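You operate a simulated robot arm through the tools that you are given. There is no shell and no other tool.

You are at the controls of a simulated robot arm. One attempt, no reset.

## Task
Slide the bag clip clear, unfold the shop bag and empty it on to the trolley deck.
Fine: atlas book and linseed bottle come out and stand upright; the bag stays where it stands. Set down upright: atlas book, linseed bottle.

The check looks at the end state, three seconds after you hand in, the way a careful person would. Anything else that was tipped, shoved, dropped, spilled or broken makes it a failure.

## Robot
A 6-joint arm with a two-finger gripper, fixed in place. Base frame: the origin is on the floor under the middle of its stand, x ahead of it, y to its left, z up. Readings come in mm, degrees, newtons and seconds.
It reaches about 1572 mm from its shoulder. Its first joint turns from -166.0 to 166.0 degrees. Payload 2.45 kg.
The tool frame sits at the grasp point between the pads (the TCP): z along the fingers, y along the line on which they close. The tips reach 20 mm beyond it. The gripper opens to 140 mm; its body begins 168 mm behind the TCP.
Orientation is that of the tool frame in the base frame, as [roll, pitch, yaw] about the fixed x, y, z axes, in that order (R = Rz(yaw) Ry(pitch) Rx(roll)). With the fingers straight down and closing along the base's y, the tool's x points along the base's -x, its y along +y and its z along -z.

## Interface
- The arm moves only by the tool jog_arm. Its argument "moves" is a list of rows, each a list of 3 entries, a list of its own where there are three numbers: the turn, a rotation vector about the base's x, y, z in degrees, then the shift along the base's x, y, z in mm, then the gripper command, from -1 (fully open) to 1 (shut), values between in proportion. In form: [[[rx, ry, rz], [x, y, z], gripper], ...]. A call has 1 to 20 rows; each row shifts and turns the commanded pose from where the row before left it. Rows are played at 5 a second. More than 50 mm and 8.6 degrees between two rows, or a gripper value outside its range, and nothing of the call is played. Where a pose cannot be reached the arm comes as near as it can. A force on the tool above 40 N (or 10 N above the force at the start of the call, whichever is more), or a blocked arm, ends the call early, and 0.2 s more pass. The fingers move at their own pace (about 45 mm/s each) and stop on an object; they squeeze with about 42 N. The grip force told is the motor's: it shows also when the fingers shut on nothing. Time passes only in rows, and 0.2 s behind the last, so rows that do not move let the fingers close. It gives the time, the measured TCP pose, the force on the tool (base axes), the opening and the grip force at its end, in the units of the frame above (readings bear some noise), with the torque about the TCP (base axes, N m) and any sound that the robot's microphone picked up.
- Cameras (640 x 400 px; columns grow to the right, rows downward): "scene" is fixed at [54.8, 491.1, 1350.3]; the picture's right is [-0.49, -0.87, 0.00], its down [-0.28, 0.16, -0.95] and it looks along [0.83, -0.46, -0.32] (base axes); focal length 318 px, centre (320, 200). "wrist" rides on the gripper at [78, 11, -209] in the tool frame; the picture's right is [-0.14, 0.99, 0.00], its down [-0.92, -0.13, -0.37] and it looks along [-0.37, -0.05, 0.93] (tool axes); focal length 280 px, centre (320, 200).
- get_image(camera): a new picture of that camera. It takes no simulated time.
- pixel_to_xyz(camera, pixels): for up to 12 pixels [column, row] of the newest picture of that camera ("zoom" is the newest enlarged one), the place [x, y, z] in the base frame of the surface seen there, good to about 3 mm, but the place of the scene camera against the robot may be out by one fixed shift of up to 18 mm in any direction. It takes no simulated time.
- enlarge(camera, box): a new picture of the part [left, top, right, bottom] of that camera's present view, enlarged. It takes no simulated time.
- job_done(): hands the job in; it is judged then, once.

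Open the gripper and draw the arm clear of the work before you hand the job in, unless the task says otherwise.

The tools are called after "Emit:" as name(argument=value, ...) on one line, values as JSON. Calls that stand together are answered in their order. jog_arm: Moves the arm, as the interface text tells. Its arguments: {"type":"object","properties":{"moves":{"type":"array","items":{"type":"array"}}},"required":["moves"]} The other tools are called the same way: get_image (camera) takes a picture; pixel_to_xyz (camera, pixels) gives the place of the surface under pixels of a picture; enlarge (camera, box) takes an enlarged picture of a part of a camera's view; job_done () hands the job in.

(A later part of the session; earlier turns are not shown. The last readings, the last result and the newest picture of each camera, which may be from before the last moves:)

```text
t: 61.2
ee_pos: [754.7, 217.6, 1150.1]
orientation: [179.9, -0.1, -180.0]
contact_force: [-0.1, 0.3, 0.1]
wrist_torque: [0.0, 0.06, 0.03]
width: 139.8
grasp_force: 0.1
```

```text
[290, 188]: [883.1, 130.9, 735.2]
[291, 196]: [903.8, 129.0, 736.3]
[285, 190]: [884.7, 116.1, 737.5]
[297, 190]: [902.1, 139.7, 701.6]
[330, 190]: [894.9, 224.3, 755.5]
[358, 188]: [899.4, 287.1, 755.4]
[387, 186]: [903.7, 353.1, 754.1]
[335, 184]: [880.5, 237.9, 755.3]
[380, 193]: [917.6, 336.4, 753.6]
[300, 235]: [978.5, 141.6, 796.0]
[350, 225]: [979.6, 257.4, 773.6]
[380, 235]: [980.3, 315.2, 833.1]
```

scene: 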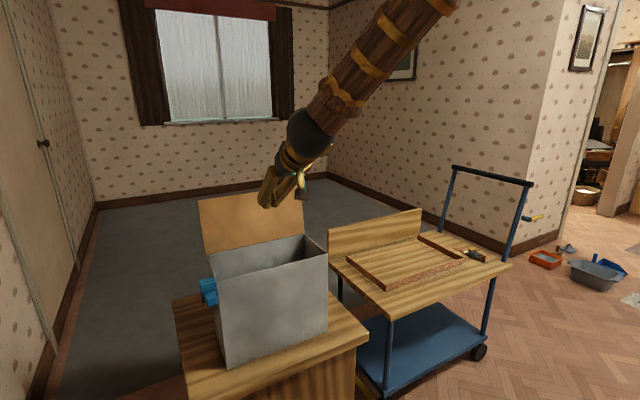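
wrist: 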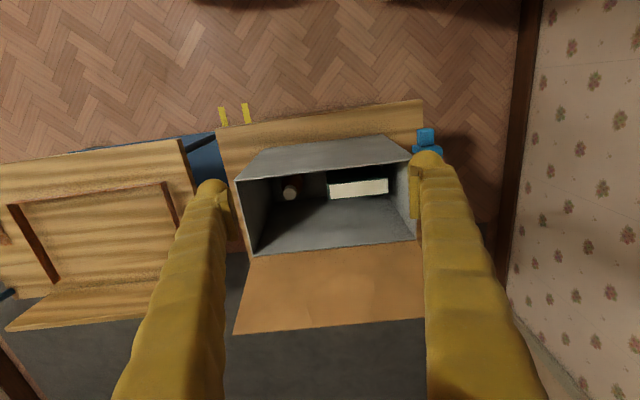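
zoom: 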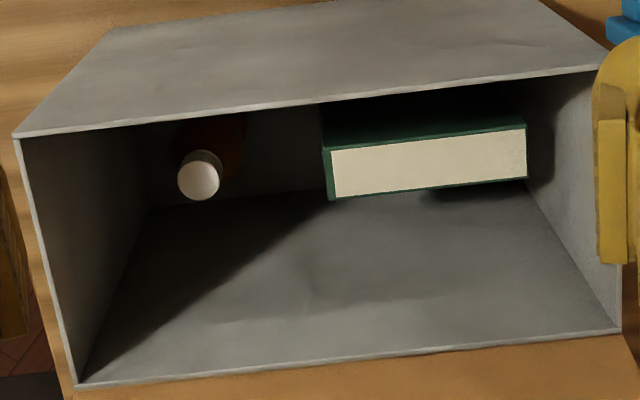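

Book top is near z≈755 (y≈222–353, x≈880–920) and the bottle cap top is near (893,128,736). I'll move forward so the camera looks straight down on both.

Emit:
jog_arm(moves=[[[0, 0, 0], [40, 0, 0], -1], [[0, 0, 0], [40, 0, 0], -1], [[0, 0, 0], [40, 0, 0], -1], [[0, 0, 0], [40, 0, 0], -1], [[0, 0, 0], [35, 0, 0], -1], [[0, 0, 0], [0, 0, 0], -1]])

Emit:
get_image(camera="wrist")

```text
t: 62.6
ee_pos: [950.1, 218.7, 1150.1]
orientation: [-180.0, 0.1, 180.0]
contact_force: [0.2, 0.3, 0.1]
wrist_torque: [-0.01, 0.0, 0.02]
width: 140.2
grasp_force: 0.0
```

```text
taken
```

wrist: 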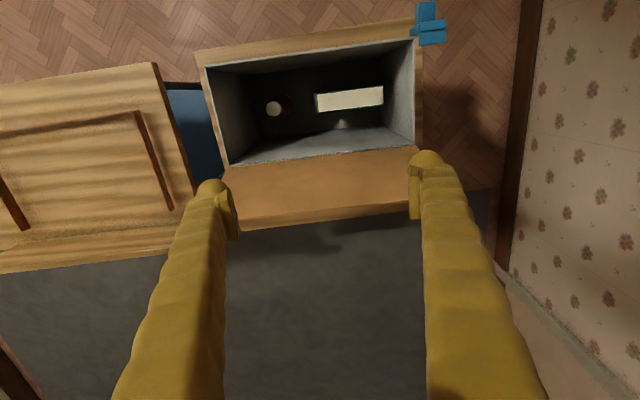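

I'll enlarge the inside of the bag in this view and measure the book top, the bottle and the inner walls.

Emit:
enlarge(camera="wrist", box=[200, 35, 424, 175])

Emit:
pixel_to_xyz(camera="wrist", pixels=[[273, 108], [285, 106], [289, 104], [318, 102], [349, 99], [380, 97], [350, 91], [350, 107], [340, 126], [300, 120], [236, 110], [410, 90]])

```text
2.86 times, centred on (312, 105) of wrist
```

zoom: 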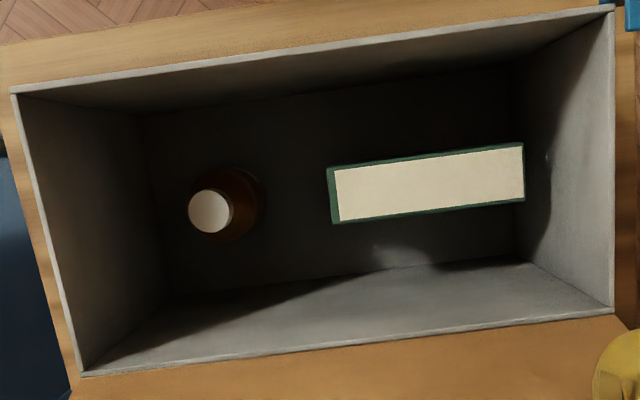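

```text
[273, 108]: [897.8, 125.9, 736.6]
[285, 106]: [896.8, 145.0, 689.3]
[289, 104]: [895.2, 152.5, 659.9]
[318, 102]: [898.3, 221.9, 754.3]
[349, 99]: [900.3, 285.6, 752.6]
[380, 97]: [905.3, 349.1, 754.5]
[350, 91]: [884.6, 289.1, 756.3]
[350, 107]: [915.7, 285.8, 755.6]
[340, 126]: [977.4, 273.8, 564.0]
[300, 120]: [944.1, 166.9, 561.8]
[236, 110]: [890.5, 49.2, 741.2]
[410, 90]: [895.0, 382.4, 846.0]
```

The bag floor reads z≈563. I'll measure the book's top corners and the bottle's cap and shoulder edges from the zoom.

Emit:
pixel_to_xyz(camera="zoom", pixels=[[331, 172], [519, 147], [520, 198], [335, 220], [425, 158], [428, 210], [192, 211], [229, 210], [210, 194], [210, 230], [258, 198], [240, 170]])

Emit:
pixel_to_xyz(camera="zoom", pixels=[[238, 232], [245, 200], [225, 172], [200, 175], [250, 180], [250, 220], [16, 92], [610, 10], [610, 310], [84, 373], [120, 330], [520, 290]])

```text
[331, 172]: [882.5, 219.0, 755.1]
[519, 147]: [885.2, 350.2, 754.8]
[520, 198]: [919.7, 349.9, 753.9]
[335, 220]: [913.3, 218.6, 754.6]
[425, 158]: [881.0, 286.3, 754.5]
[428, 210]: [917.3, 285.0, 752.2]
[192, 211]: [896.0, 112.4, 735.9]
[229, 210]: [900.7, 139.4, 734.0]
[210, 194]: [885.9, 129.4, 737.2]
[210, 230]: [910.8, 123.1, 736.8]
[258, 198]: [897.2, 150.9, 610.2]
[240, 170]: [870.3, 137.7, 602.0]
```

```text
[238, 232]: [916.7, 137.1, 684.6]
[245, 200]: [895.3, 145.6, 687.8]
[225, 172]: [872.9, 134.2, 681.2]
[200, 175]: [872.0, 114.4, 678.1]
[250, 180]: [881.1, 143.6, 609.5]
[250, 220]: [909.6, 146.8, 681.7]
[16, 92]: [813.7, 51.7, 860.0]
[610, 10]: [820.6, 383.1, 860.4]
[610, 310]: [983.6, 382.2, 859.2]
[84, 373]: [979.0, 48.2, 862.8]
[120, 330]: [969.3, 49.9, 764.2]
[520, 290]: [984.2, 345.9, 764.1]
```

Book centre is about (900, 284.5), 37 mm thick in x, yawed about 2°; bottle axis is about (897,126). I'll turn the gripper 88° about z so it closes across the book's thickness, staying high, with the opening at about 78 mm.

Emit:
jog_arm(moves=[[[0, 0, 8], [-5, 6, 0], -0.5], [[0, 0, 8], [-5, 6, 0], -0.1], [[0, 0, 8], [-5, 6, 0], -0.1], [[0, 0, 8], [-5, 6, 0], -0.1], [[0, 0, 8], [-5, 6, 0], -0.1], [[0, 0, 8], [-5, 6, 0], -0.1], [[0, 0, 8], [-5, 6, 0], -0.1], [[0, 0, 8], [-5, 6, 0], -0.1], [[0, 0, 8], [-5, 6, 0], -0.1], [[0, 0, 8], [-5, 6, 0], -0.1], [[0, 0, 8], [0, 6, 0], -0.1], [[0, 0, 0], [0, 0, 0], -0.1]])

Emit:
get_image(camera="wrist")

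Emit:
get_image(camera="scene")

```text
t: 65.2
ee_pos: [900.0, 283.9, 1150.7]
orientation: [179.9, 0.0, -91.9]
contact_force: [1.0, -0.4, 0.6]
wrist_torque: [0.03, 0.0, 0.02]
width: 77.4
grasp_force: 0.0
```

```text
taken
```

wrist: 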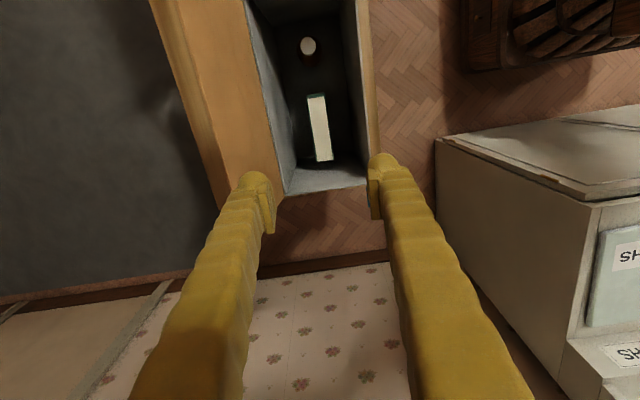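

```text
taken
```

scene: 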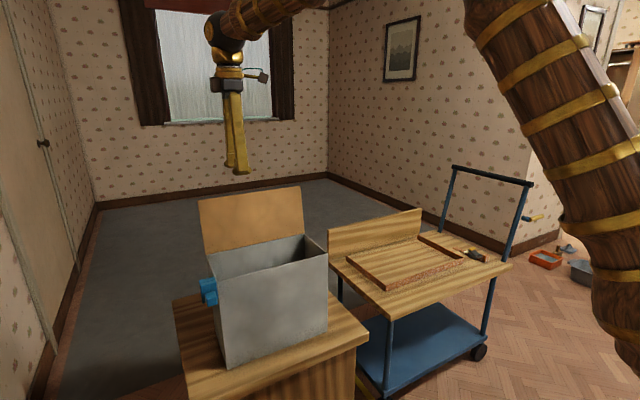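

The gripper is turned (yaw -92°) above the book. I'll re-measure the book and the bag rim from this view to check alignment.

Emit:
enlarge(camera="wrist", box=[230, 0, 390, 200])

Emit:
pixel_to_xyz(camera="wrist", pixels=[[309, 98], [324, 96], [318, 130], [313, 130], [326, 130], [316, 160], [330, 159], [308, 46], [268, 100], [360, 100], [290, 190], [363, 183]])

```text
2.00 times, centred on (310, 100) of wrist
```

zoom: 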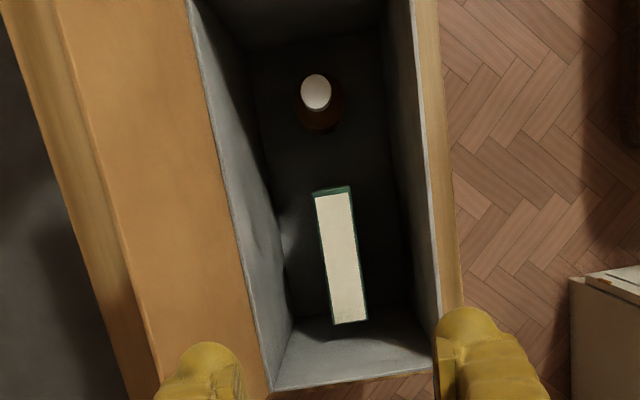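

```text
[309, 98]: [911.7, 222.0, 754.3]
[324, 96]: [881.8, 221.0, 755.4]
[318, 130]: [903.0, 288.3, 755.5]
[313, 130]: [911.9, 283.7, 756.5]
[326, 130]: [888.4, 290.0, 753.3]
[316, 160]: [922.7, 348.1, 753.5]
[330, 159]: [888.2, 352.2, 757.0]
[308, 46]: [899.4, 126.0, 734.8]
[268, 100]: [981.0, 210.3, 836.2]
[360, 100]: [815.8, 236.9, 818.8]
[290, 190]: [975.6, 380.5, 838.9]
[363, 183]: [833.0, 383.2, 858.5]
```

Book centre is about (901,286) with yaw ≈3°; the gripper lines up. I'll trim 1° and descend to z≈810, with tips still above the book top at 755, then look.

Emit:
jog_arm(moves=[[[0, 0, -1], [1, 1, -40], -0.1], [[0, 0, 0], [0, 0, -40], -0.1], [[0, 0, 0], [0, 0, -40], -0.1], [[0, 0, 0], [0, 0, -40], -0.1], [[0, 0, 0], [0, 0, -40], -0.1], [[0, 0, 0], [0, 0, -40], -0.1], [[0, 0, 0], [0, 0, -40], -0.1], [[0, 0, 0], [0, 0, -30], -0.1], [[0, 0, 0], [0, 0, -30], -0.1], [[0, 0, 0], [0, 0, 0], -0.1]])

Emit:
get_image(camera="wrist")

Emit:
enlarge(camera="scene", box=[170, 170, 350, 310])

```text
t: 67.4
ee_pos: [900.9, 283.5, 811.6]
orientation: [-180.0, 0.0, -92.9]
contact_force: [0.3, -0.9, 0.5]
wrist_torque: [-0.06, 0.0, -0.01]
width: 77.0
grasp_force: 0.2
```

```text
taken
```

wrist: 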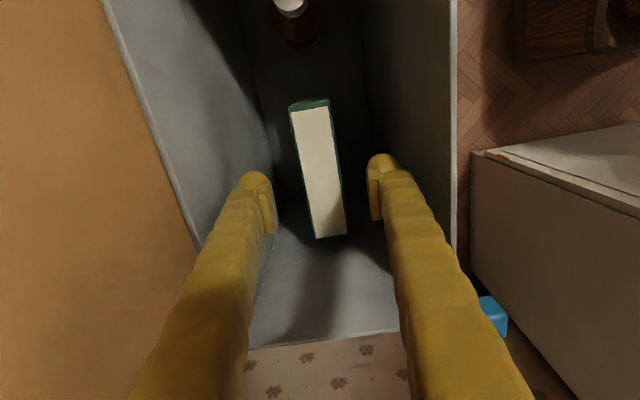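

```text
2.86 times, centred on (260, 240) of scene
```

zoom: 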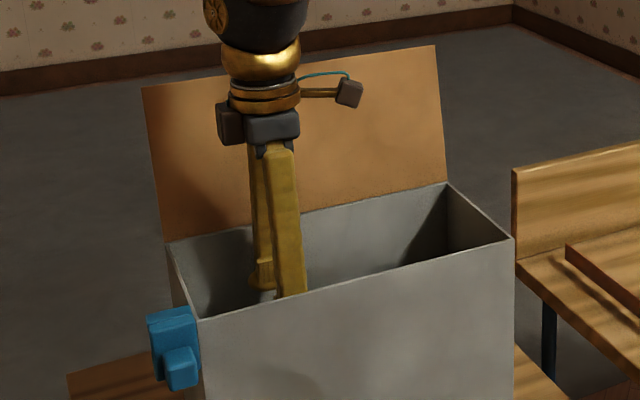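

The book (318,170) lies midway between the fingers at (262,200) and (378,190). I'll go down 80 mm to the grasp height.

Emit:
jog_arm(moves=[[[0, 0, 0], [0, 1, -20], -0.1], [[0, 0, 0], [0, 0, -20], -0.1], [[0, 0, 0], [0, 0, -20], -0.1], [[0, 0, 0], [0, 0, -20], -0.1], [[0, 0, 0], [0, 0, 0], -0.1]])

Emit:
get_image(camera="wrist")

Emit:
enlarge(camera="scene", box=[170, 170, 350, 310])

```text
t: 68.6
ee_pos: [903.4, 285.0, 729.4]
orientation: [180.0, 0.1, -93.1]
contact_force: [0.2, 0.1, -0.2]
wrist_torque: [-0.04, -0.02, 0.01]
width: 77.0
grasp_force: 0.0
```

```text
taken
```

wrist: 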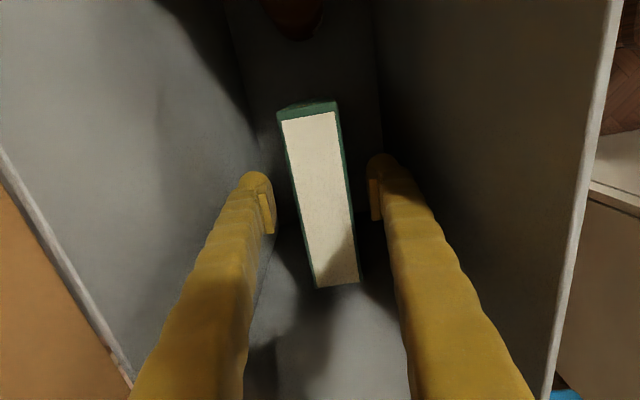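

```text
2.86 times, centred on (260, 240) of scene
```

zoom: 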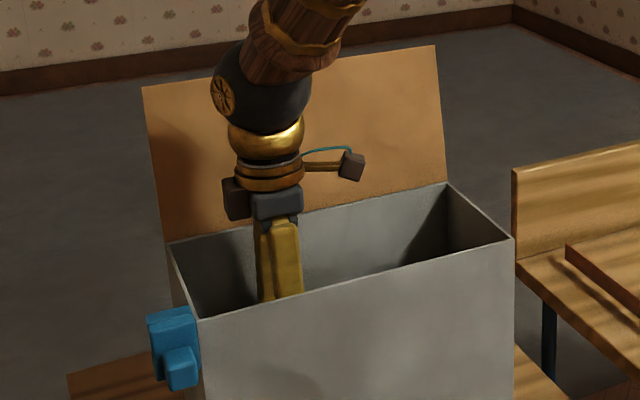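

The fingers straddle the book with room. I'll check the book's centre against the fingers before closing.

Emit:
pixel_to_xyz(camera="wrist", pixels=[[285, 140], [340, 140], [292, 190], [347, 190], [300, 230], [352, 230], [316, 180], [315, 284], [356, 280], [281, 118], [333, 110], [270, 200]])

```text
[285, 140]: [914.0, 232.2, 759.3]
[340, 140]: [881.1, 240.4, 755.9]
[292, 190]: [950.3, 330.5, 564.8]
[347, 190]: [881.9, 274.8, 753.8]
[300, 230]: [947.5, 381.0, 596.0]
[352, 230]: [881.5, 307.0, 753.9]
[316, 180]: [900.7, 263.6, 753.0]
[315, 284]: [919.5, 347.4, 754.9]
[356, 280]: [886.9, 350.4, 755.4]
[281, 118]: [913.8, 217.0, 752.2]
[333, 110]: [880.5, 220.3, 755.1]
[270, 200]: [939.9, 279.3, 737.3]
```

Book centre is x≈900.5 at y≈284, TCP about 2 mm off. I'll trim that and close gently.

Emit:
jog_arm(moves=[[[0, 0, 0.3], [-2, -1, 0], 0.2], [[0, 0, 0], [0, 0, 0], 0.3], [[0, 0, 0], [0, 0, 0], 0.4], [[0, 0, 0], [0, 0, 0], 0.45], [[0, 0, 0], [0, 0, 0], 0.5], [[0, 0, 0], [0, 0, 0], 0.6], [[0, 0, 0], [0, 0, 0], 0.8], [[0, 0, 0], [0, 0, 0], 0.8]])

Emit:
get_image(camera="wrist")

```text
t: 70.4
ee_pos: [900.8, 284.6, 730.8]
orientation: [179.9, 0.0, -92.7]
contact_force: [1.4, -1.0, 0.9]
wrist_torque: [0.05, -0.02, 0.12]
width: 39.1
grasp_force: 42.4
```

```text
taken
```

wrist: 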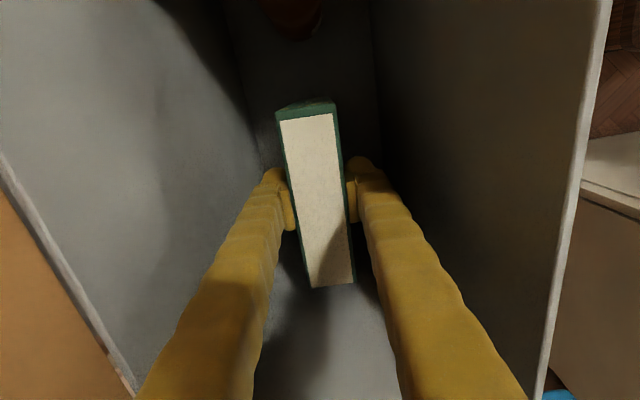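

The book is gripped at 39 mm with 42 N. I'll lift 20 mm slowly first and read the load.

Emit:
jog_arm(moves=[[[0, 0, 0], [0, 0, 5], 0.8], [[0, 0, 0], [0, 0, 8], 0.8], [[0, 0, 0], [0, 0, 10], 0.8], [[0, 0, 0], [0, 0, 0], 0.8]])

Emit:
enlarge(camera="scene", box=[170, 170, 350, 370])

Emit:
get_image(camera="wrist")

```text
t: 71.4
ee_pos: [901.3, 284.3, 754.5]
orientation: [179.9, 0.0, -92.7]
contact_force: [-0.1, 0.1, -6.3]
wrist_torque: [0.0, -0.01, 0.0]
width: 39.1
grasp_force: 42.2
```

```text
2.00 times, centred on (260, 270) of scene
```

zoom: 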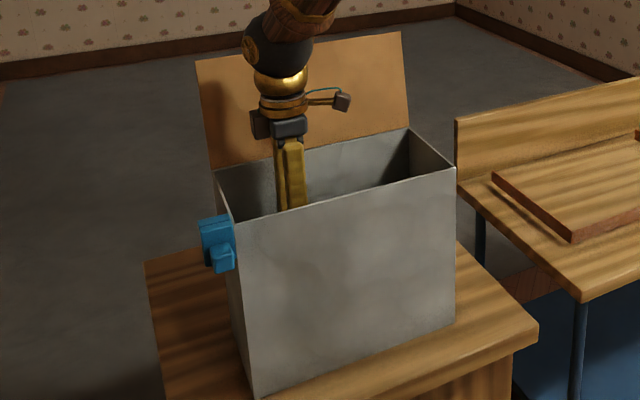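

```text
taken
```

wrist: 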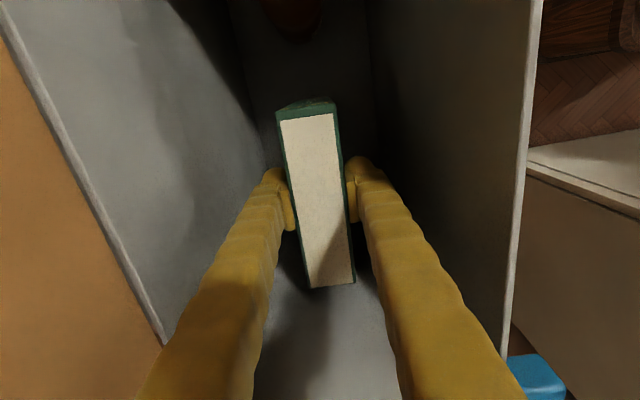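

The load is 6.3 N and the book is held straight. I'll lift straight up to z≈1085 so the book's bottom clears the rim at 862 by about 50 mm.

Emit:
jog_arm(moves=[[[0, 0, 0], [0, 0, 25], 0.8], [[0, 0, 0], [0, 0, 30], 0.8], [[0, 0, 0], [0, 0, 30], 0.8], [[0, 0, 0], [0, 0, 30], 0.8], [[0, 0, 0], [0, 0, 30], 0.8], [[0, 0, 0], [0, 0, 30], 0.8], [[0, 0, 0], [0, 0, 30], 0.8], [[0, 0, 0], [0, 0, 30], 0.8], [[0, 0, 0], [0, 0, 30], 0.8], [[0, 0, 0], [0, 0, 30], 0.8], [[0, 0, 0], [0, 0, 30], 0.8], [[0, 0, 0], [0, 0, 5], 0.8], [[0, 0, 0], [0, 0, 0], 0.8]])

Emit:
get_image(camera="scene")

Emit:
get_image(camera="wrist")

```text
t: 74.2
ee_pos: [901.6, 285.7, 1083.1]
orientation: [-179.9, 0.0, -92.6]
contact_force: [-0.7, 0.0, -6.2]
wrist_torque: [-0.01, 0.02, -0.02]
width: 38.8
grasp_force: 42.5
```

```text
taken
```

scene: 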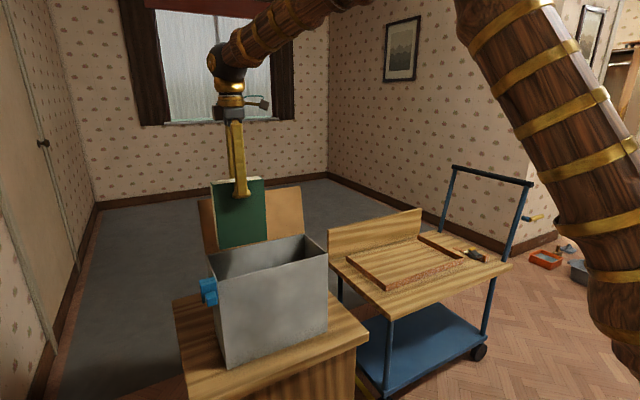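

```text
taken
```

wrist: 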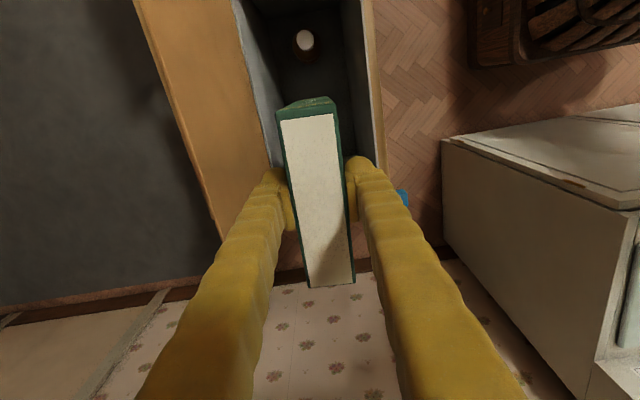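

The book is out and upright, seen at scene (240,210). I'll carry it in -y at this height, clear of the lid, then forward to above the trolley's railed area near (1020,-400).

Emit:
jog_arm(moves=[[[0, 0, 0], [0, -20, 0], 0.8], [[0, 0, 0], [0, -40, 0], 0.8], [[0, 0, 0], [0, -43, 0], 0.8], [[0, 0, 0], [0, -43, 0], 0.8], [[0, 0, 0], [0, -43, 0], 0.8], [[0, 0, 0], [0, -43, 0], 0.8], [[0, 0, 0], [0, -43, 0], 0.8], [[0, 0, 0], [0, -43, 0], 0.8], [[0, 0, 0], [8, -43, 0], 0.8], [[0, 0, 0], [15, -43, 0], 0.8], [[0, 0, 0], [15, -43, 0], 0.8], [[0, 0, 0], [15, -43, 0], 0.8], [[0, 0, 0], [15, -43, 0], 0.8], [[0, 0, 0], [15, -43, 0], 0.8], [[0, 0, 0], [15, -43, 0], 0.8], [[0, 0, 0], [15, -43, 0], 0.8], [[0, 0, 0], [6, -25, 0], 0.8], [[0, 0, 0], [0, 0, 0], 0.8]])

Emit:
get_image(camera="scene")

Emit:
get_image(camera="wrist")

```text
t: 78.0
ee_pos: [1017.5, -403.6, 1083.1]
orientation: [-180.0, 0.1, -92.6]
contact_force: [-0.2, 0.5, -7.4]
wrist_torque: [-0.03, 0.03, 0.02]
width: 39.1
grasp_force: 42.1
```

```text
taken
```

scene: 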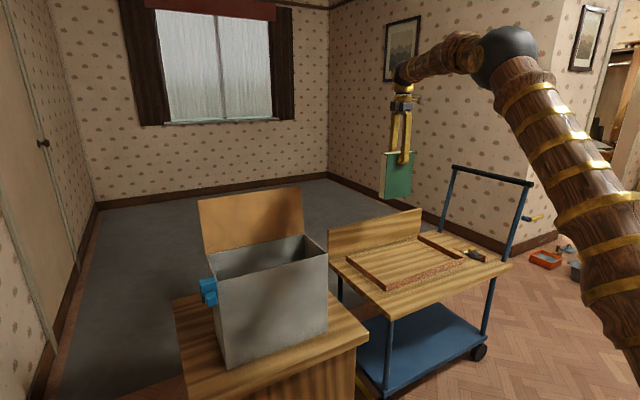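

```text
taken
```

wrist: 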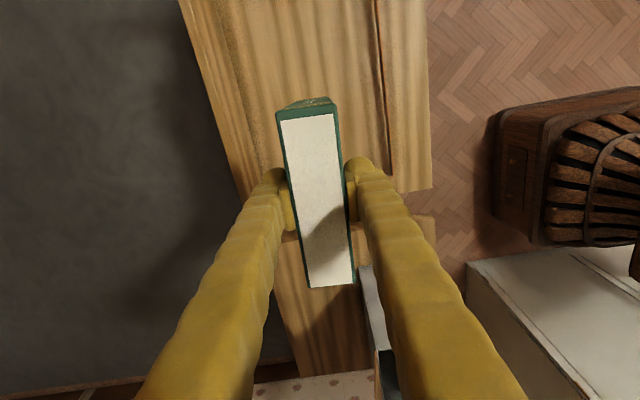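

The book is above the trolley. I'll measure the deck level, the rails and the backboard from this wrist view.

Emit:
pixel_to_xyz(camera="wrist", pixels=[[300, 60], [350, 60], [378, 80], [390, 150], [405, 60], [230, 60], [260, 130], [360, 130], [375, 20], [385, 165], [420, 170], [250, 180]])

Emit:
enlarge(camera="wrist", box=[180, 0, 440, 200])

```text
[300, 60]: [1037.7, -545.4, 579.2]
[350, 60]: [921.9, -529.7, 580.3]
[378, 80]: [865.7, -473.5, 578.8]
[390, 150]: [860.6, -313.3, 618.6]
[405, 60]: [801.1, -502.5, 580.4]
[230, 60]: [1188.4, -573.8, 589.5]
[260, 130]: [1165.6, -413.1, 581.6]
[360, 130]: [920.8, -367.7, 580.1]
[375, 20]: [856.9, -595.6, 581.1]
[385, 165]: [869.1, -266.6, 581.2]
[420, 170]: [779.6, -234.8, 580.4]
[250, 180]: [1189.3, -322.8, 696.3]
```

```text
2.00 times, centred on (310, 100) of wrist
```

zoom: 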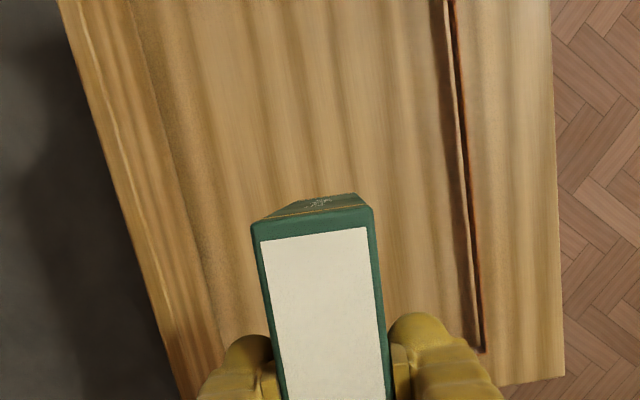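

Deck is level at z≈580 and the spot under the book is clear of rails. I'll lower the book to TCP z≈770 (its bottom about 20 mm above the deck).

Emit:
jog_arm(moves=[[[0, 0, 0], [0, 0, -25], 0.8], [[0, 0, 0], [0, 0, -38], 0.8], [[0, 0, 0], [0, 0, -38], 0.8], [[0, 0, 0], [0, 0, -38], 0.8], [[0, 0, 0], [0, 0, -38], 0.8], [[0, 0, 0], [0, 0, -38], 0.8], [[0, 0, 0], [0, 0, -38], 0.8], [[0, 0, 0], [0, 0, -30], 0.8], [[0, 0, 0], [0, 0, -20], 0.8], [[0, 0, 0], [0, 0, -8], 0.8], [[0, 0, 0], [0, 0, 0], 0.8]])

Emit:
get_image(camera="scene")

Emit:
get_image(camera="wrist")

```text
t: 80.4
ee_pos: [1018.6, -402.2, 771.2]
orientation: [180.0, 0.0, -92.7]
contact_force: [-0.3, 0.2, -7.1]
wrist_torque: [-0.03, -0.03, 0.0]
width: 38.8
grasp_force: 42.1
```

```text
taken
```

scene: 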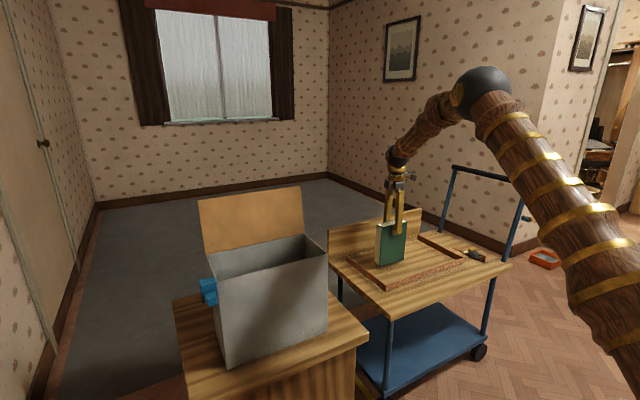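

```text
taken
```

wrist: 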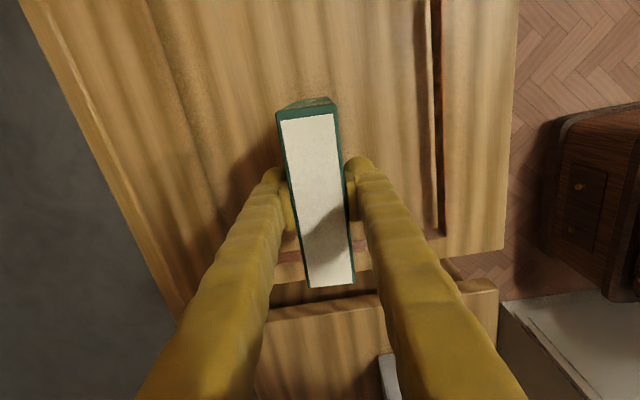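

The book hangs upright about 20 mm above the deck. I'll lower in small steps until the load on the gripper eases.

Emit:
jog_arm(moves=[[[0, 0, 0], [0, 0, -5], 0.8], [[0, 0, 0], [0, 0, -5], 0.8], [[0, 0, 0], [0, 0, -4], 0.8], [[0, 0, 0], [0, 0, 0], 0.8]])

Emit:
jog_arm(moves=[[[0, 0, 0], [0, 0, -2], 0.8], [[0, 0, 0], [0, 0, -2], 0.8], [[0, 0, 0], [0, 0, 0], 0.8]])

Emit:
enlarge(camera="scene", box=[350, 210, 440, 280])

```text
t: 81.4
ee_pos: [1018.5, -401.1, 757.1]
orientation: [180.0, 0.1, -92.7]
contact_force: [-0.6, 0.1, -5.9]
wrist_torque: [0.02, 0.03, -0.01]
width: 39.0
grasp_force: 42.2
```

```text
t: 82.2
ee_pos: [1019.8, -402.0, 754.9]
orientation: [180.0, 0.0, -92.8]
contact_force: [0.1, -0.9, -6.3]
wrist_torque: [-0.01, 0.0, -0.01]
width: 39.0
grasp_force: 41.9
```

```text
5.71 times, centred on (395, 245) of scene
```

zoom: 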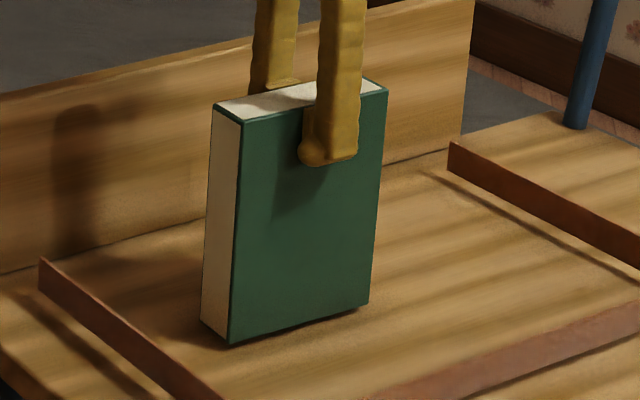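

The book is close to the deck (dark gap at its base), and the load still reads -6.3 N. I continue with 2 mm and then 1 mm steps.

Emit:
jog_arm(moves=[[[0, 0, 0], [0, 0, -2], 0.8], [[0, 0, 0], [0, 0, 0], 0.8]])

Emit:
jog_arm(moves=[[[0, 0, 0], [0, 0, -1.5], 0.8], [[0, 0, 0], [0, 0, 0], 0.8]])

Emit:
jog_arm(moves=[[[0, 0, 0], [0, 0, -1.5], 0.8], [[0, 0, 0], [0, 0, 0], 0.8]])

```text
t: 82.8
ee_pos: [1018.4, -400.6, 751.7]
orientation: [-180.0, 0.0, -92.7]
contact_force: [-0.3, 0.2, -6.6]
wrist_torque: [-0.01, -0.02, 0.0]
width: 39.1
grasp_force: 42.0
```

```text
t: 83.4
ee_pos: [1017.9, -402.1, 749.6]
orientation: [-180.0, 0.0, -92.7]
contact_force: [-0.1, -0.1, -6.0]
wrist_torque: [0.01, -0.01, -0.01]
width: 39.0
grasp_force: 42.7
```

```text
t: 84.0
ee_pos: [1017.8, -401.6, 750.0]
orientation: [-180.0, 0.0, -92.7]
contact_force: [0.6, -1.3, -6.6]
wrist_torque: [0.02, 0.02, 0.01]
width: 39.1
grasp_force: 41.7
```

Load is still -6.6 N, so it isn't on the deck yet. I continue in 1 mm steps.

Emit:
jog_arm(moves=[[[0, 0, 0], [0, 0, -1], 0.8], [[0, 0, 0], [0, 0, 0], 0.8]])

Emit:
jog_arm(moves=[[[0, 0, 0], [0, 0, -1], 0.8], [[0, 0, 0], [0, 0, 0], 0.8]])

Emit:
enlarge(camera="scene", box=[370, 240, 415, 275])

```text
t: 84.6
ee_pos: [1019.6, -401.4, 748.0]
orientation: [179.9, 0.0, -92.6]
contact_force: [-0.7, -1.3, -6.7]
wrist_torque: [-0.01, -0.01, 0.0]
width: 39.0
grasp_force: 42.1
```

```text
t: 85.2
ee_pos: [1018.4, -402.5, 747.1]
orientation: [180.0, 0.0, -92.6]
contact_force: [0.3, -0.5, -6.2]
wrist_torque: [-0.03, 0.05, 0.01]
width: 39.1
grasp_force: 42.5
```

```text
11.43 times, centred on (392, 258) of scene
```

zoom: 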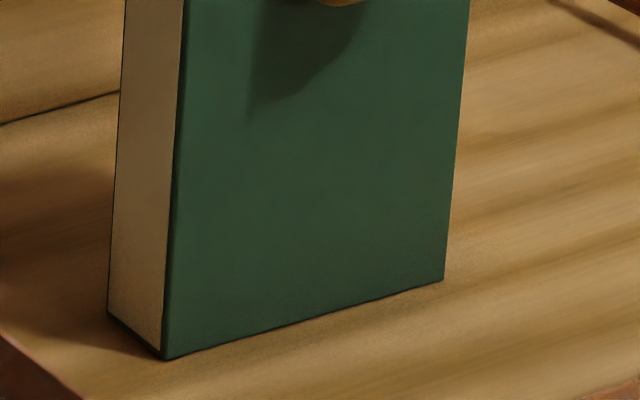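

It's within a millimetre or so of the deck by the picture. I'll continue with 1 mm steps until the force changes.

Emit:
jog_arm(moves=[[[0, 0, 0], [0, 0, -1], 0.8], [[0, 0, 0], [0, 0, 0], 0.8]])

Emit:
jog_arm(moves=[[[0, 0, 0], [0, 0, -1], 0.8], [[0, 0, 0], [0, 0, 0], 0.8]])

```text
t: 85.8
ee_pos: [1018.5, -401.1, 746.4]
orientation: [-180.0, 0.1, -92.7]
contact_force: [-5.0, 0.5, 8.9]
wrist_torque: [0.24, 0.44, 0.06]
width: 39.1
grasp_force: 41.7
```

```text
t: 86.4
ee_pos: [1019.5, -402.1, 747.3]
orientation: [-179.9, 0.0, -92.7]
contact_force: [-5.4, 7.3, 22.3]
wrist_torque: [0.22, 0.26, 0.05]
width: 38.8
grasp_force: 41.5
```

The book now stands on the deck (force rose to +22 N). I'll ease up 1.3 mm, check, and then open slowly.

Emit:
jog_arm(moves=[[[0, 0, 0], [0, 0, 1.3], 0.8], [[0, 0, 0], [0, 0, 0], 0.8]])

```text
t: 87.0
ee_pos: [1020.8, -402.1, 747.8]
orientation: [-179.9, 0.0, -92.7]
contact_force: [-1.7, 3.2, 19.3]
wrist_torque: [-0.16, -0.11, -0.01]
width: 39.0
grasp_force: 42.3
```

Still +19 N. I ease another 1 mm.

Emit:
jog_arm(moves=[[[0, 0, 0], [0, 0, 1], 0.8], [[0, 0, 0], [0, 0, 0], 0.8]])

```text
t: 87.6
ee_pos: [1018.6, -401.4, 747.3]
orientation: [-179.9, 0.0, -92.7]
contact_force: [2.3, 3.1, 3.5]
wrist_torque: [-0.1, -0.33, 0.13]
width: 38.8
grasp_force: 42.6
```

Force is about 3 N, close to neutral. I'll open the fingers gradually to let the book stand.

Emit:
jog_arm(moves=[[[0, 0, 0], [0, 0, 0], 0.45], [[0, 0, 0], [0, 0, 0], 0.42], [[0, 0, 0], [0, 0, 0], 0.38], [[0, 0, 0], [0, 0, 0], 0.32], [[0, 0, 0], [0, 0, 0], 0.25], [[0, 0, 0], [0, 0, 0], 0.15], [[0, 0, 0], [0, 0, 0], 0.0], [[0, 0, 0], [0, 0, 0], -0.1], [[0, 0, 0], [0, 0, 0], -0.1]])

Emit:
get_image(camera="wrist")

Emit:
enlarge(camera="scene", box=[350, 200, 440, 280])

```text
t: 89.6
ee_pos: [1019.7, -403.5, 747.7]
orientation: [-180.0, 0.0, -92.7]
contact_force: [-1.1, 0.3, -0.6]
wrist_torque: [0.06, -0.01, 0.01]
width: 77.0
grasp_force: 0.1
```

```text
taken
```

wrist: 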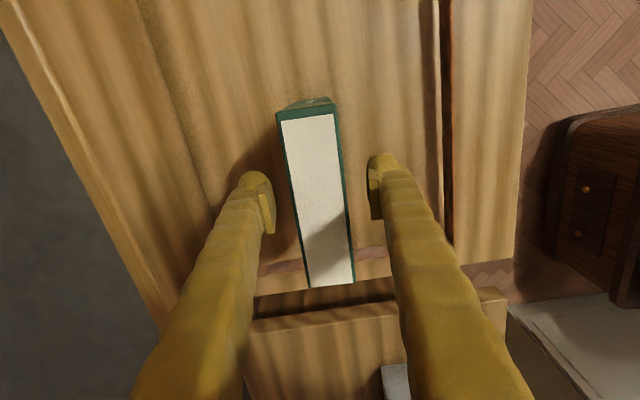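

```text
5.00 times, centred on (395, 240) of scene
```

zoom: 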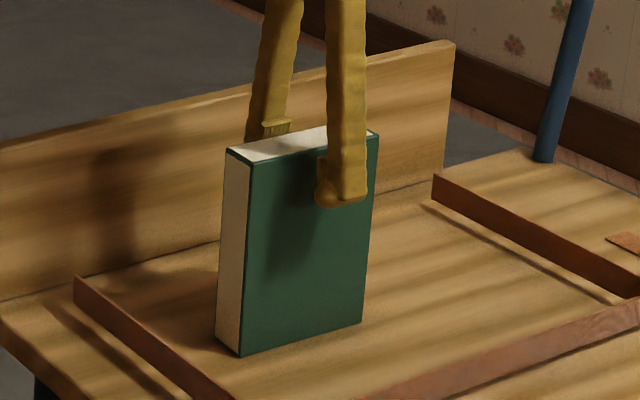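

The book stands by itself on the deck (scene zoom (300,250)) with fingers clear on both sides. I'll rise straight up and away.

Emit:
jog_arm(moves=[[[0, 0, 0], [0, 0, 10], -0.1], [[0, 0, 0], [0, 0, 20], -0.1], [[0, 0, 0], [0, 0, 30], -0.1], [[0, 0, 0], [0, 0, 40], -0.1], [[0, 0, 0], [0, 0, 40], -0.1], [[0, 0, 0], [0, 0, 40], -0.1], [[0, 0, 0], [0, 0, 40], -0.1], [[0, 0, 0], [0, 0, 40], -0.1], [[0, 0, 0], [0, 0, 40], -0.1], [[0, 0, 0], [0, 0, 0], -0.1]])

Emit:
get_image(camera="scene")

Emit:
get_image(camera="wrist")

```text
t: 91.8
ee_pos: [1017.2, -403.9, 1047.6]
orientation: [-179.9, 0.0, -92.7]
contact_force: [-0.6, -0.5, 0.0]
wrist_torque: [0.01, 0.03, 0.02]
width: 77.1
grasp_force: 0.2
```

```text
taken
```

scene: 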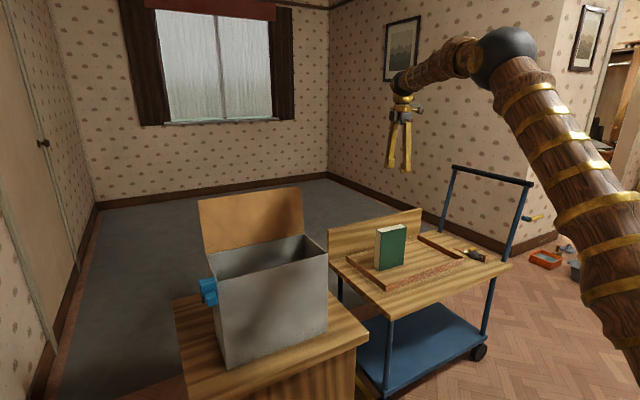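

```text
taken
```

wrist: 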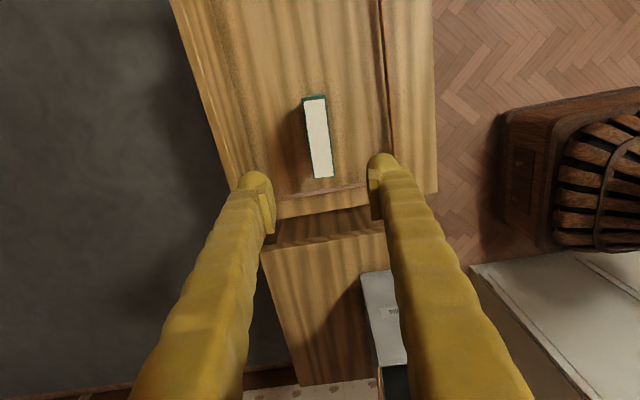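

The book stands on the deck at scene (390,247). Now I go back over the bag to above the bottle at about (897,126).

Emit:
jog_arm(moves=[[[0, 0, 0], [-15, 43, 0], -0.1], [[0, 0, 0], [-15, 43, 0], -0.1], [[0, 0, 0], [-15, 43, 0], -0.1], [[0, 0, 0], [-15, 43, 0], -0.1], [[0, 0, 0], [-15, 43, 0], -0.1], [[0, 0, 0], [-15, 43, 0], -0.1], [[0, 0, 0], [-15, 43, 0], -0.1], [[0, 0, 0], [-15, 43, 0], -0.1], [[0, 0, 0], [0, 43, 0], -0.1], [[0, 0, 0], [0, 43, 0], -0.1], [[0, 0, 0], [0, 43, 0], -0.1], [[0, 0, 0], [0, 43, 0], -0.1], [[0, 0, 0], [0, 14, 0], -0.1], [[0, 0, 0], [0, 0, 0], -0.1]])

Emit:
get_image(camera="wrist")

Emit:
get_image(camera="scene")

```text
t: 94.8
ee_pos: [900.5, 127.8, 1049.9]
orientation: [-180.0, 0.0, -92.7]
contact_force: [0.0, -0.5, 0.0]
wrist_torque: [-0.01, 0.04, 0.02]
width: 76.9
grasp_force: 0.1
```

```text
taken
```

wrist: 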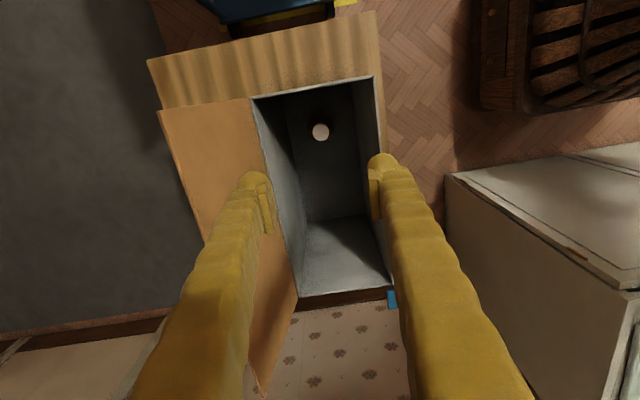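

```text
taken
```

scene: 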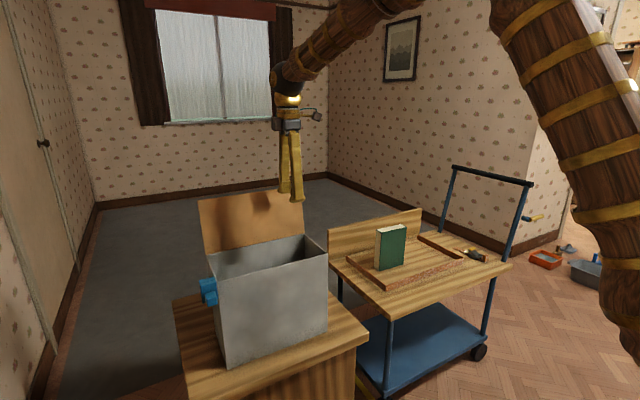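

The wrist view shows the bottle's cap at (320,131) between the fingers. I'll enlarge and measure it.

Emit:
enlarge(camera="wrist", box=[270, 90, 366, 170])

Emit:
pixel_to_xyz(camera="wrist", pixels=[[320, 131], [313, 132], [328, 131], [320, 124], [320, 138], [318, 117], [322, 112], [307, 118], [333, 118], [300, 160], [265, 130], [375, 120]])

```text
5.00 times, centred on (318, 130) of wrist
```

zoom: 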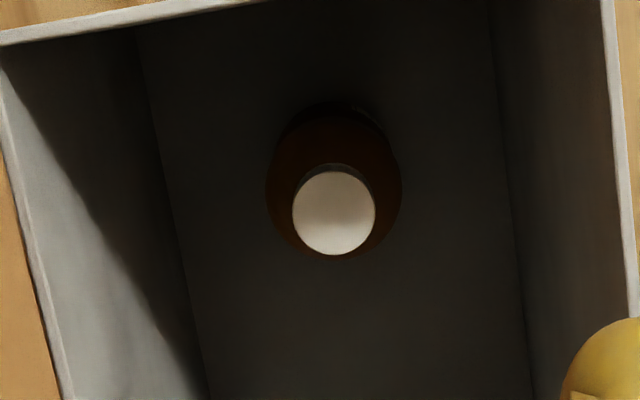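

```text
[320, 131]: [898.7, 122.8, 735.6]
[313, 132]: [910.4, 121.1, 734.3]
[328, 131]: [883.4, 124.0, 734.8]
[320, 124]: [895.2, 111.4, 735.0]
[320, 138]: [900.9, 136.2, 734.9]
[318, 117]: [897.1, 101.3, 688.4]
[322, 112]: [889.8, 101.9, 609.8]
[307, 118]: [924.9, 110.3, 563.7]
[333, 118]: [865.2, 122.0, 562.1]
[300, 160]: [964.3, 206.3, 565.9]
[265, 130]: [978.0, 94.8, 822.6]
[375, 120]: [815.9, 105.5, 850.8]
```

Cap centre is about (897.5,124.5,735), radius 13.5. I'll trim 3 mm and descend to z≈800, with tips at 780 above the cap.

Emit:
jog_arm(moves=[[[0, 0, 0], [-2, -3, -30], -0.1], [[0, 0, 0], [0, 0, -40], -0.1], [[0, 0, 0], [0, 0, -40], -0.1], [[0, 0, 0], [0, 0, -40], -0.1], [[0, 0, 0], [0, 0, -40], -0.1], [[0, 0, 0], [0, 0, -40], -0.1], [[0, 0, 0], [0, 0, -18], -0.1], [[0, 0, 0], [0, 0, 0], -0.1]])

Emit:
get_image(camera="wrist")

Emit:
enlarge(camera="wrist", box=[240, 60, 400, 240])

```text
t: 96.6
ee_pos: [893.6, 125.4, 798.9]
orientation: [-180.0, 0.0, -92.7]
contact_force: [0.5, 0.7, -0.5]
wrist_torque: [-0.02, 0.03, -0.02]
width: 76.9
grasp_force: 0.1
```

```text
taken
```

wrist: 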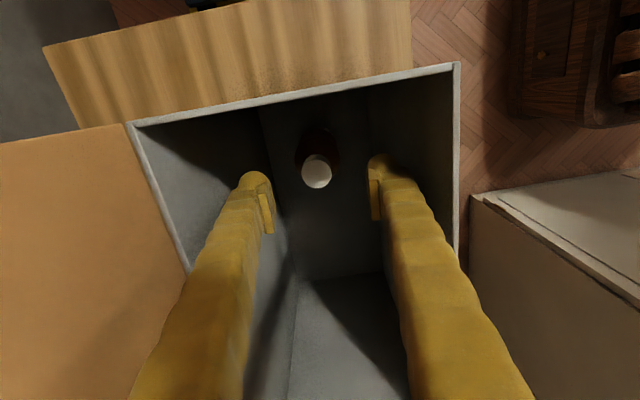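

```text
2.22 times, centred on (320, 150) of wrist
```

zoom: 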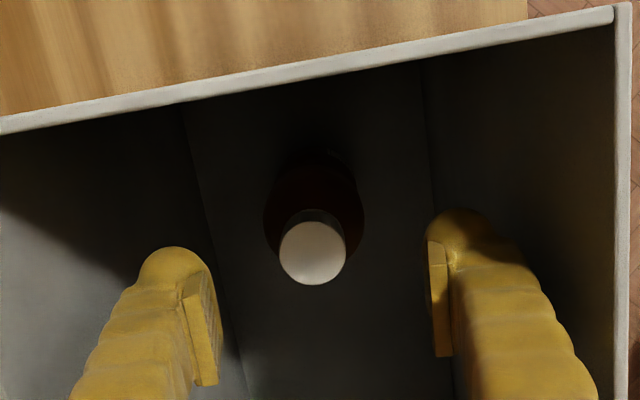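

The cap at (316,172) lies between the fingers. I'll measure it again from here for final alignment.

Emit:
pixel_to_xyz(camera="wrist", pixels=[[316, 172], [303, 172], [330, 172], [316, 157], [317, 186], [318, 150], [318, 140], [318, 133], [300, 145], [338, 145], [270, 205], [372, 190]])

```text
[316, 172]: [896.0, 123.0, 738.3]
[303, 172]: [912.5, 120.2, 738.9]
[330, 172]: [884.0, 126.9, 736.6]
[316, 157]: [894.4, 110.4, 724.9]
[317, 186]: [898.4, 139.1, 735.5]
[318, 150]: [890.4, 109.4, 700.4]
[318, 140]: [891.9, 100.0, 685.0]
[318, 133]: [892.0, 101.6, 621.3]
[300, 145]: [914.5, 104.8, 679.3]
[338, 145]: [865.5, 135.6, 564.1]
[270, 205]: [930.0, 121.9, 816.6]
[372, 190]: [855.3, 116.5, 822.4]
```

Cap centre is (897.5,125) while the fingers' middle is x≈893, and the cap/neck runs from 737 down to about 700. I'll shift +4 mm in x and descend to z≈722.

Emit:
jog_arm(moves=[[[0, 0, 0], [4, 0, -15], -0.1], [[0, 0, 0], [0, 0, -20], -0.1], [[0, 0, 0], [0, 0, -20], -0.1], [[0, 0, 0], [0, 0, -20], 0.0], [[0, 0, 0], [0, 0, 0], 0.1]])

Emit:
get_image(camera="wrist")

Emit:
enlarge(camera="scene", box=[170, 170, 350, 370])

```text
t: 97.8
ee_pos: [897.1, 126.8, 724.2]
orientation: [-180.0, 0.0, -92.7]
contact_force: [-0.1, -0.4, -0.1]
wrist_torque: [-0.02, 0.01, 0.01]
width: 63.1
grasp_force: 0.0
```

```text
taken
```

wrist: 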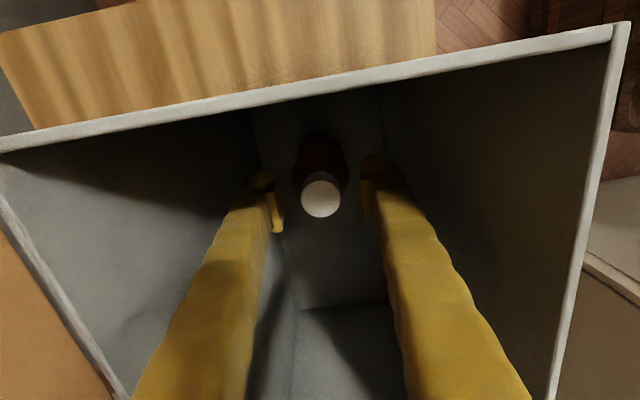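

```text
2.00 times, centred on (260, 270) of scene
```

zoom: 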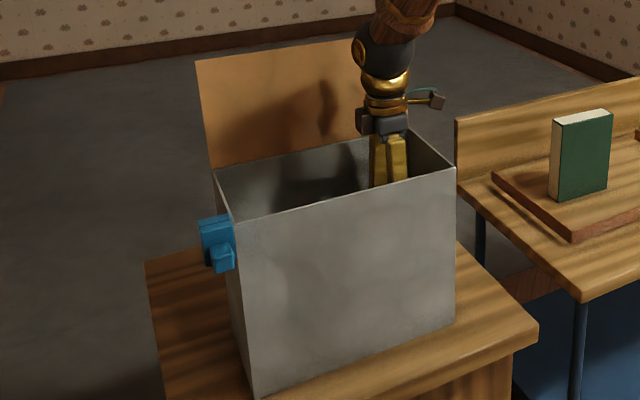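

The cap (321,194) is midway between the pads at (279,205) and (364,195). I'll close gently on it.

Emit:
jog_arm(moves=[[[0, 0, 0], [0, -1, -2], 0.3], [[0, 0, 0], [0, 0, 0], 0.45], [[0, 0, 0], [0, 0, 0], 0.52], [[0, 0, 0], [0, 0, 0], 0.58], [[0, 0, 0], [0, 0, 0], 0.64], [[0, 0, 0], [0, 0, 0], 0.75], [[0, 0, 0], [0, 0, 0], 0.9], [[0, 0, 0], [0, 0, 0], 0.9]])

Emit:
get_image(camera="wrist")

```text
t: 99.6
ee_pos: [900.7, 124.4, 721.7]
orientation: [180.0, 0.0, -92.7]
contact_force: [0.2, -0.1, -2.8]
wrist_torque: [-0.02, 0.0, 0.01]
width: 33.9
grasp_force: 42.1
```

```text
taken
```

wrist: 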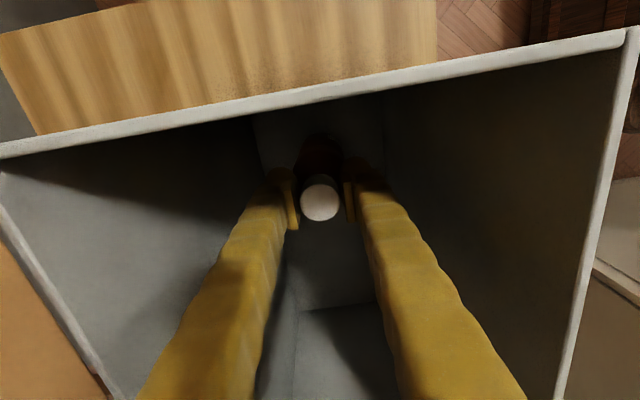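

The width is 33.9 mm, wider than the 27 mm cap, so something below the cap is being touched. I'll enlarge to see what the pads hold.

Emit:
enlarge(camera="wrist", box=[256, 110, 384, 250])

Emit:
pixel_to_xyz(camera="wrist", pixels=[[320, 198], [303, 200], [337, 198], [320, 175], [320, 182], [320, 165], [320, 155], [292, 215], [350, 205], [306, 170], [335, 170], [320, 218]])

```text
2.86 times, centred on (320, 180) of wrist
```

zoom: 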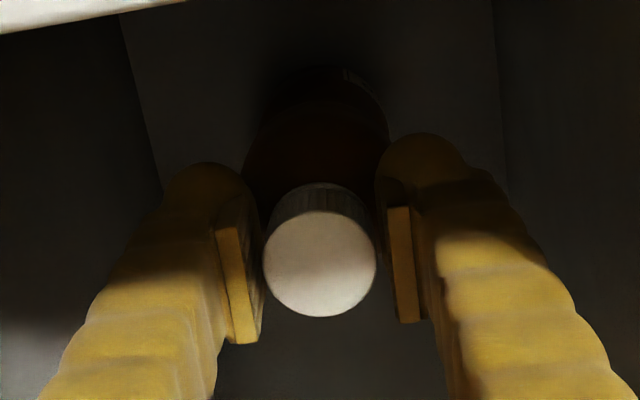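

```text
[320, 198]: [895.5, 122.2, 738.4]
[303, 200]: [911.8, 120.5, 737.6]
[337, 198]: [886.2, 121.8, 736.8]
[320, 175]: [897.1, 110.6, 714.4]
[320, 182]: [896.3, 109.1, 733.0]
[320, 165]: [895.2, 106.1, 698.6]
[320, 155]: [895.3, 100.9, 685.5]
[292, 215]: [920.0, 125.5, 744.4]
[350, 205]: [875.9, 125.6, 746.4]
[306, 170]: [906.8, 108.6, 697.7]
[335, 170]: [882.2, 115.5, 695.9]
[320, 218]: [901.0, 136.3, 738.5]
```

The tips rest on the sloping shoulder at z≈700, while the cap itself has a gap to the pads. I'll open a little, rise 11 mm and close on the straight cap instead.

Emit:
jog_arm(moves=[[[0, 0, 0], [0, 0, 0], 0.45], [[0, 0, 0], [0, 0, 0], 0.35], [[0, 0, 0], [-2, 0, 6], 0.3], [[0, 0, 0], [0, 0, 6], 0.3], [[0, 0, 0], [0, 0, 0], 0.3]])

Emit:
get_image(camera="wrist")

Emit:
pixel_to_xyz(camera="wrist", pixels=[[320, 193], [304, 194], [336, 194], [320, 210], [286, 215], [356, 205]])

```text
t: 100.8
ee_pos: [898.6, 123.8, 736.5]
orientation: [180.0, 0.0, -92.7]
contact_force: [-0.5, -0.5, 0.0]
wrist_torque: [0.04, 0.02, 0.0]
width: 49.1
grasp_force: 0.0
```

```text
taken
```

wrist: 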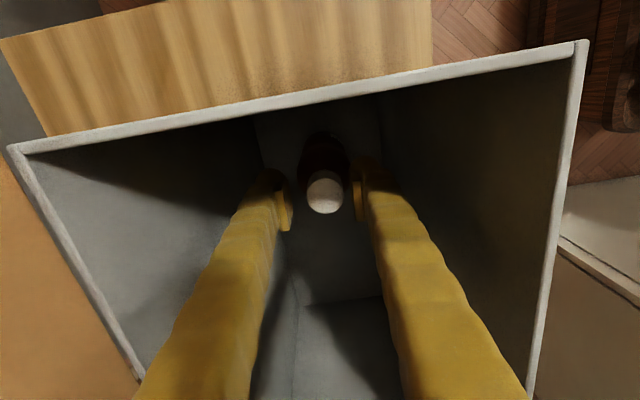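

```text
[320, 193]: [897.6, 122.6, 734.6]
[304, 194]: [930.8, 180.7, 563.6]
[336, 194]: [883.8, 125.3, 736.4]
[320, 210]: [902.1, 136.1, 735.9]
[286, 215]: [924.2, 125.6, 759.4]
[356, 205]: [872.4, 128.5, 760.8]
```

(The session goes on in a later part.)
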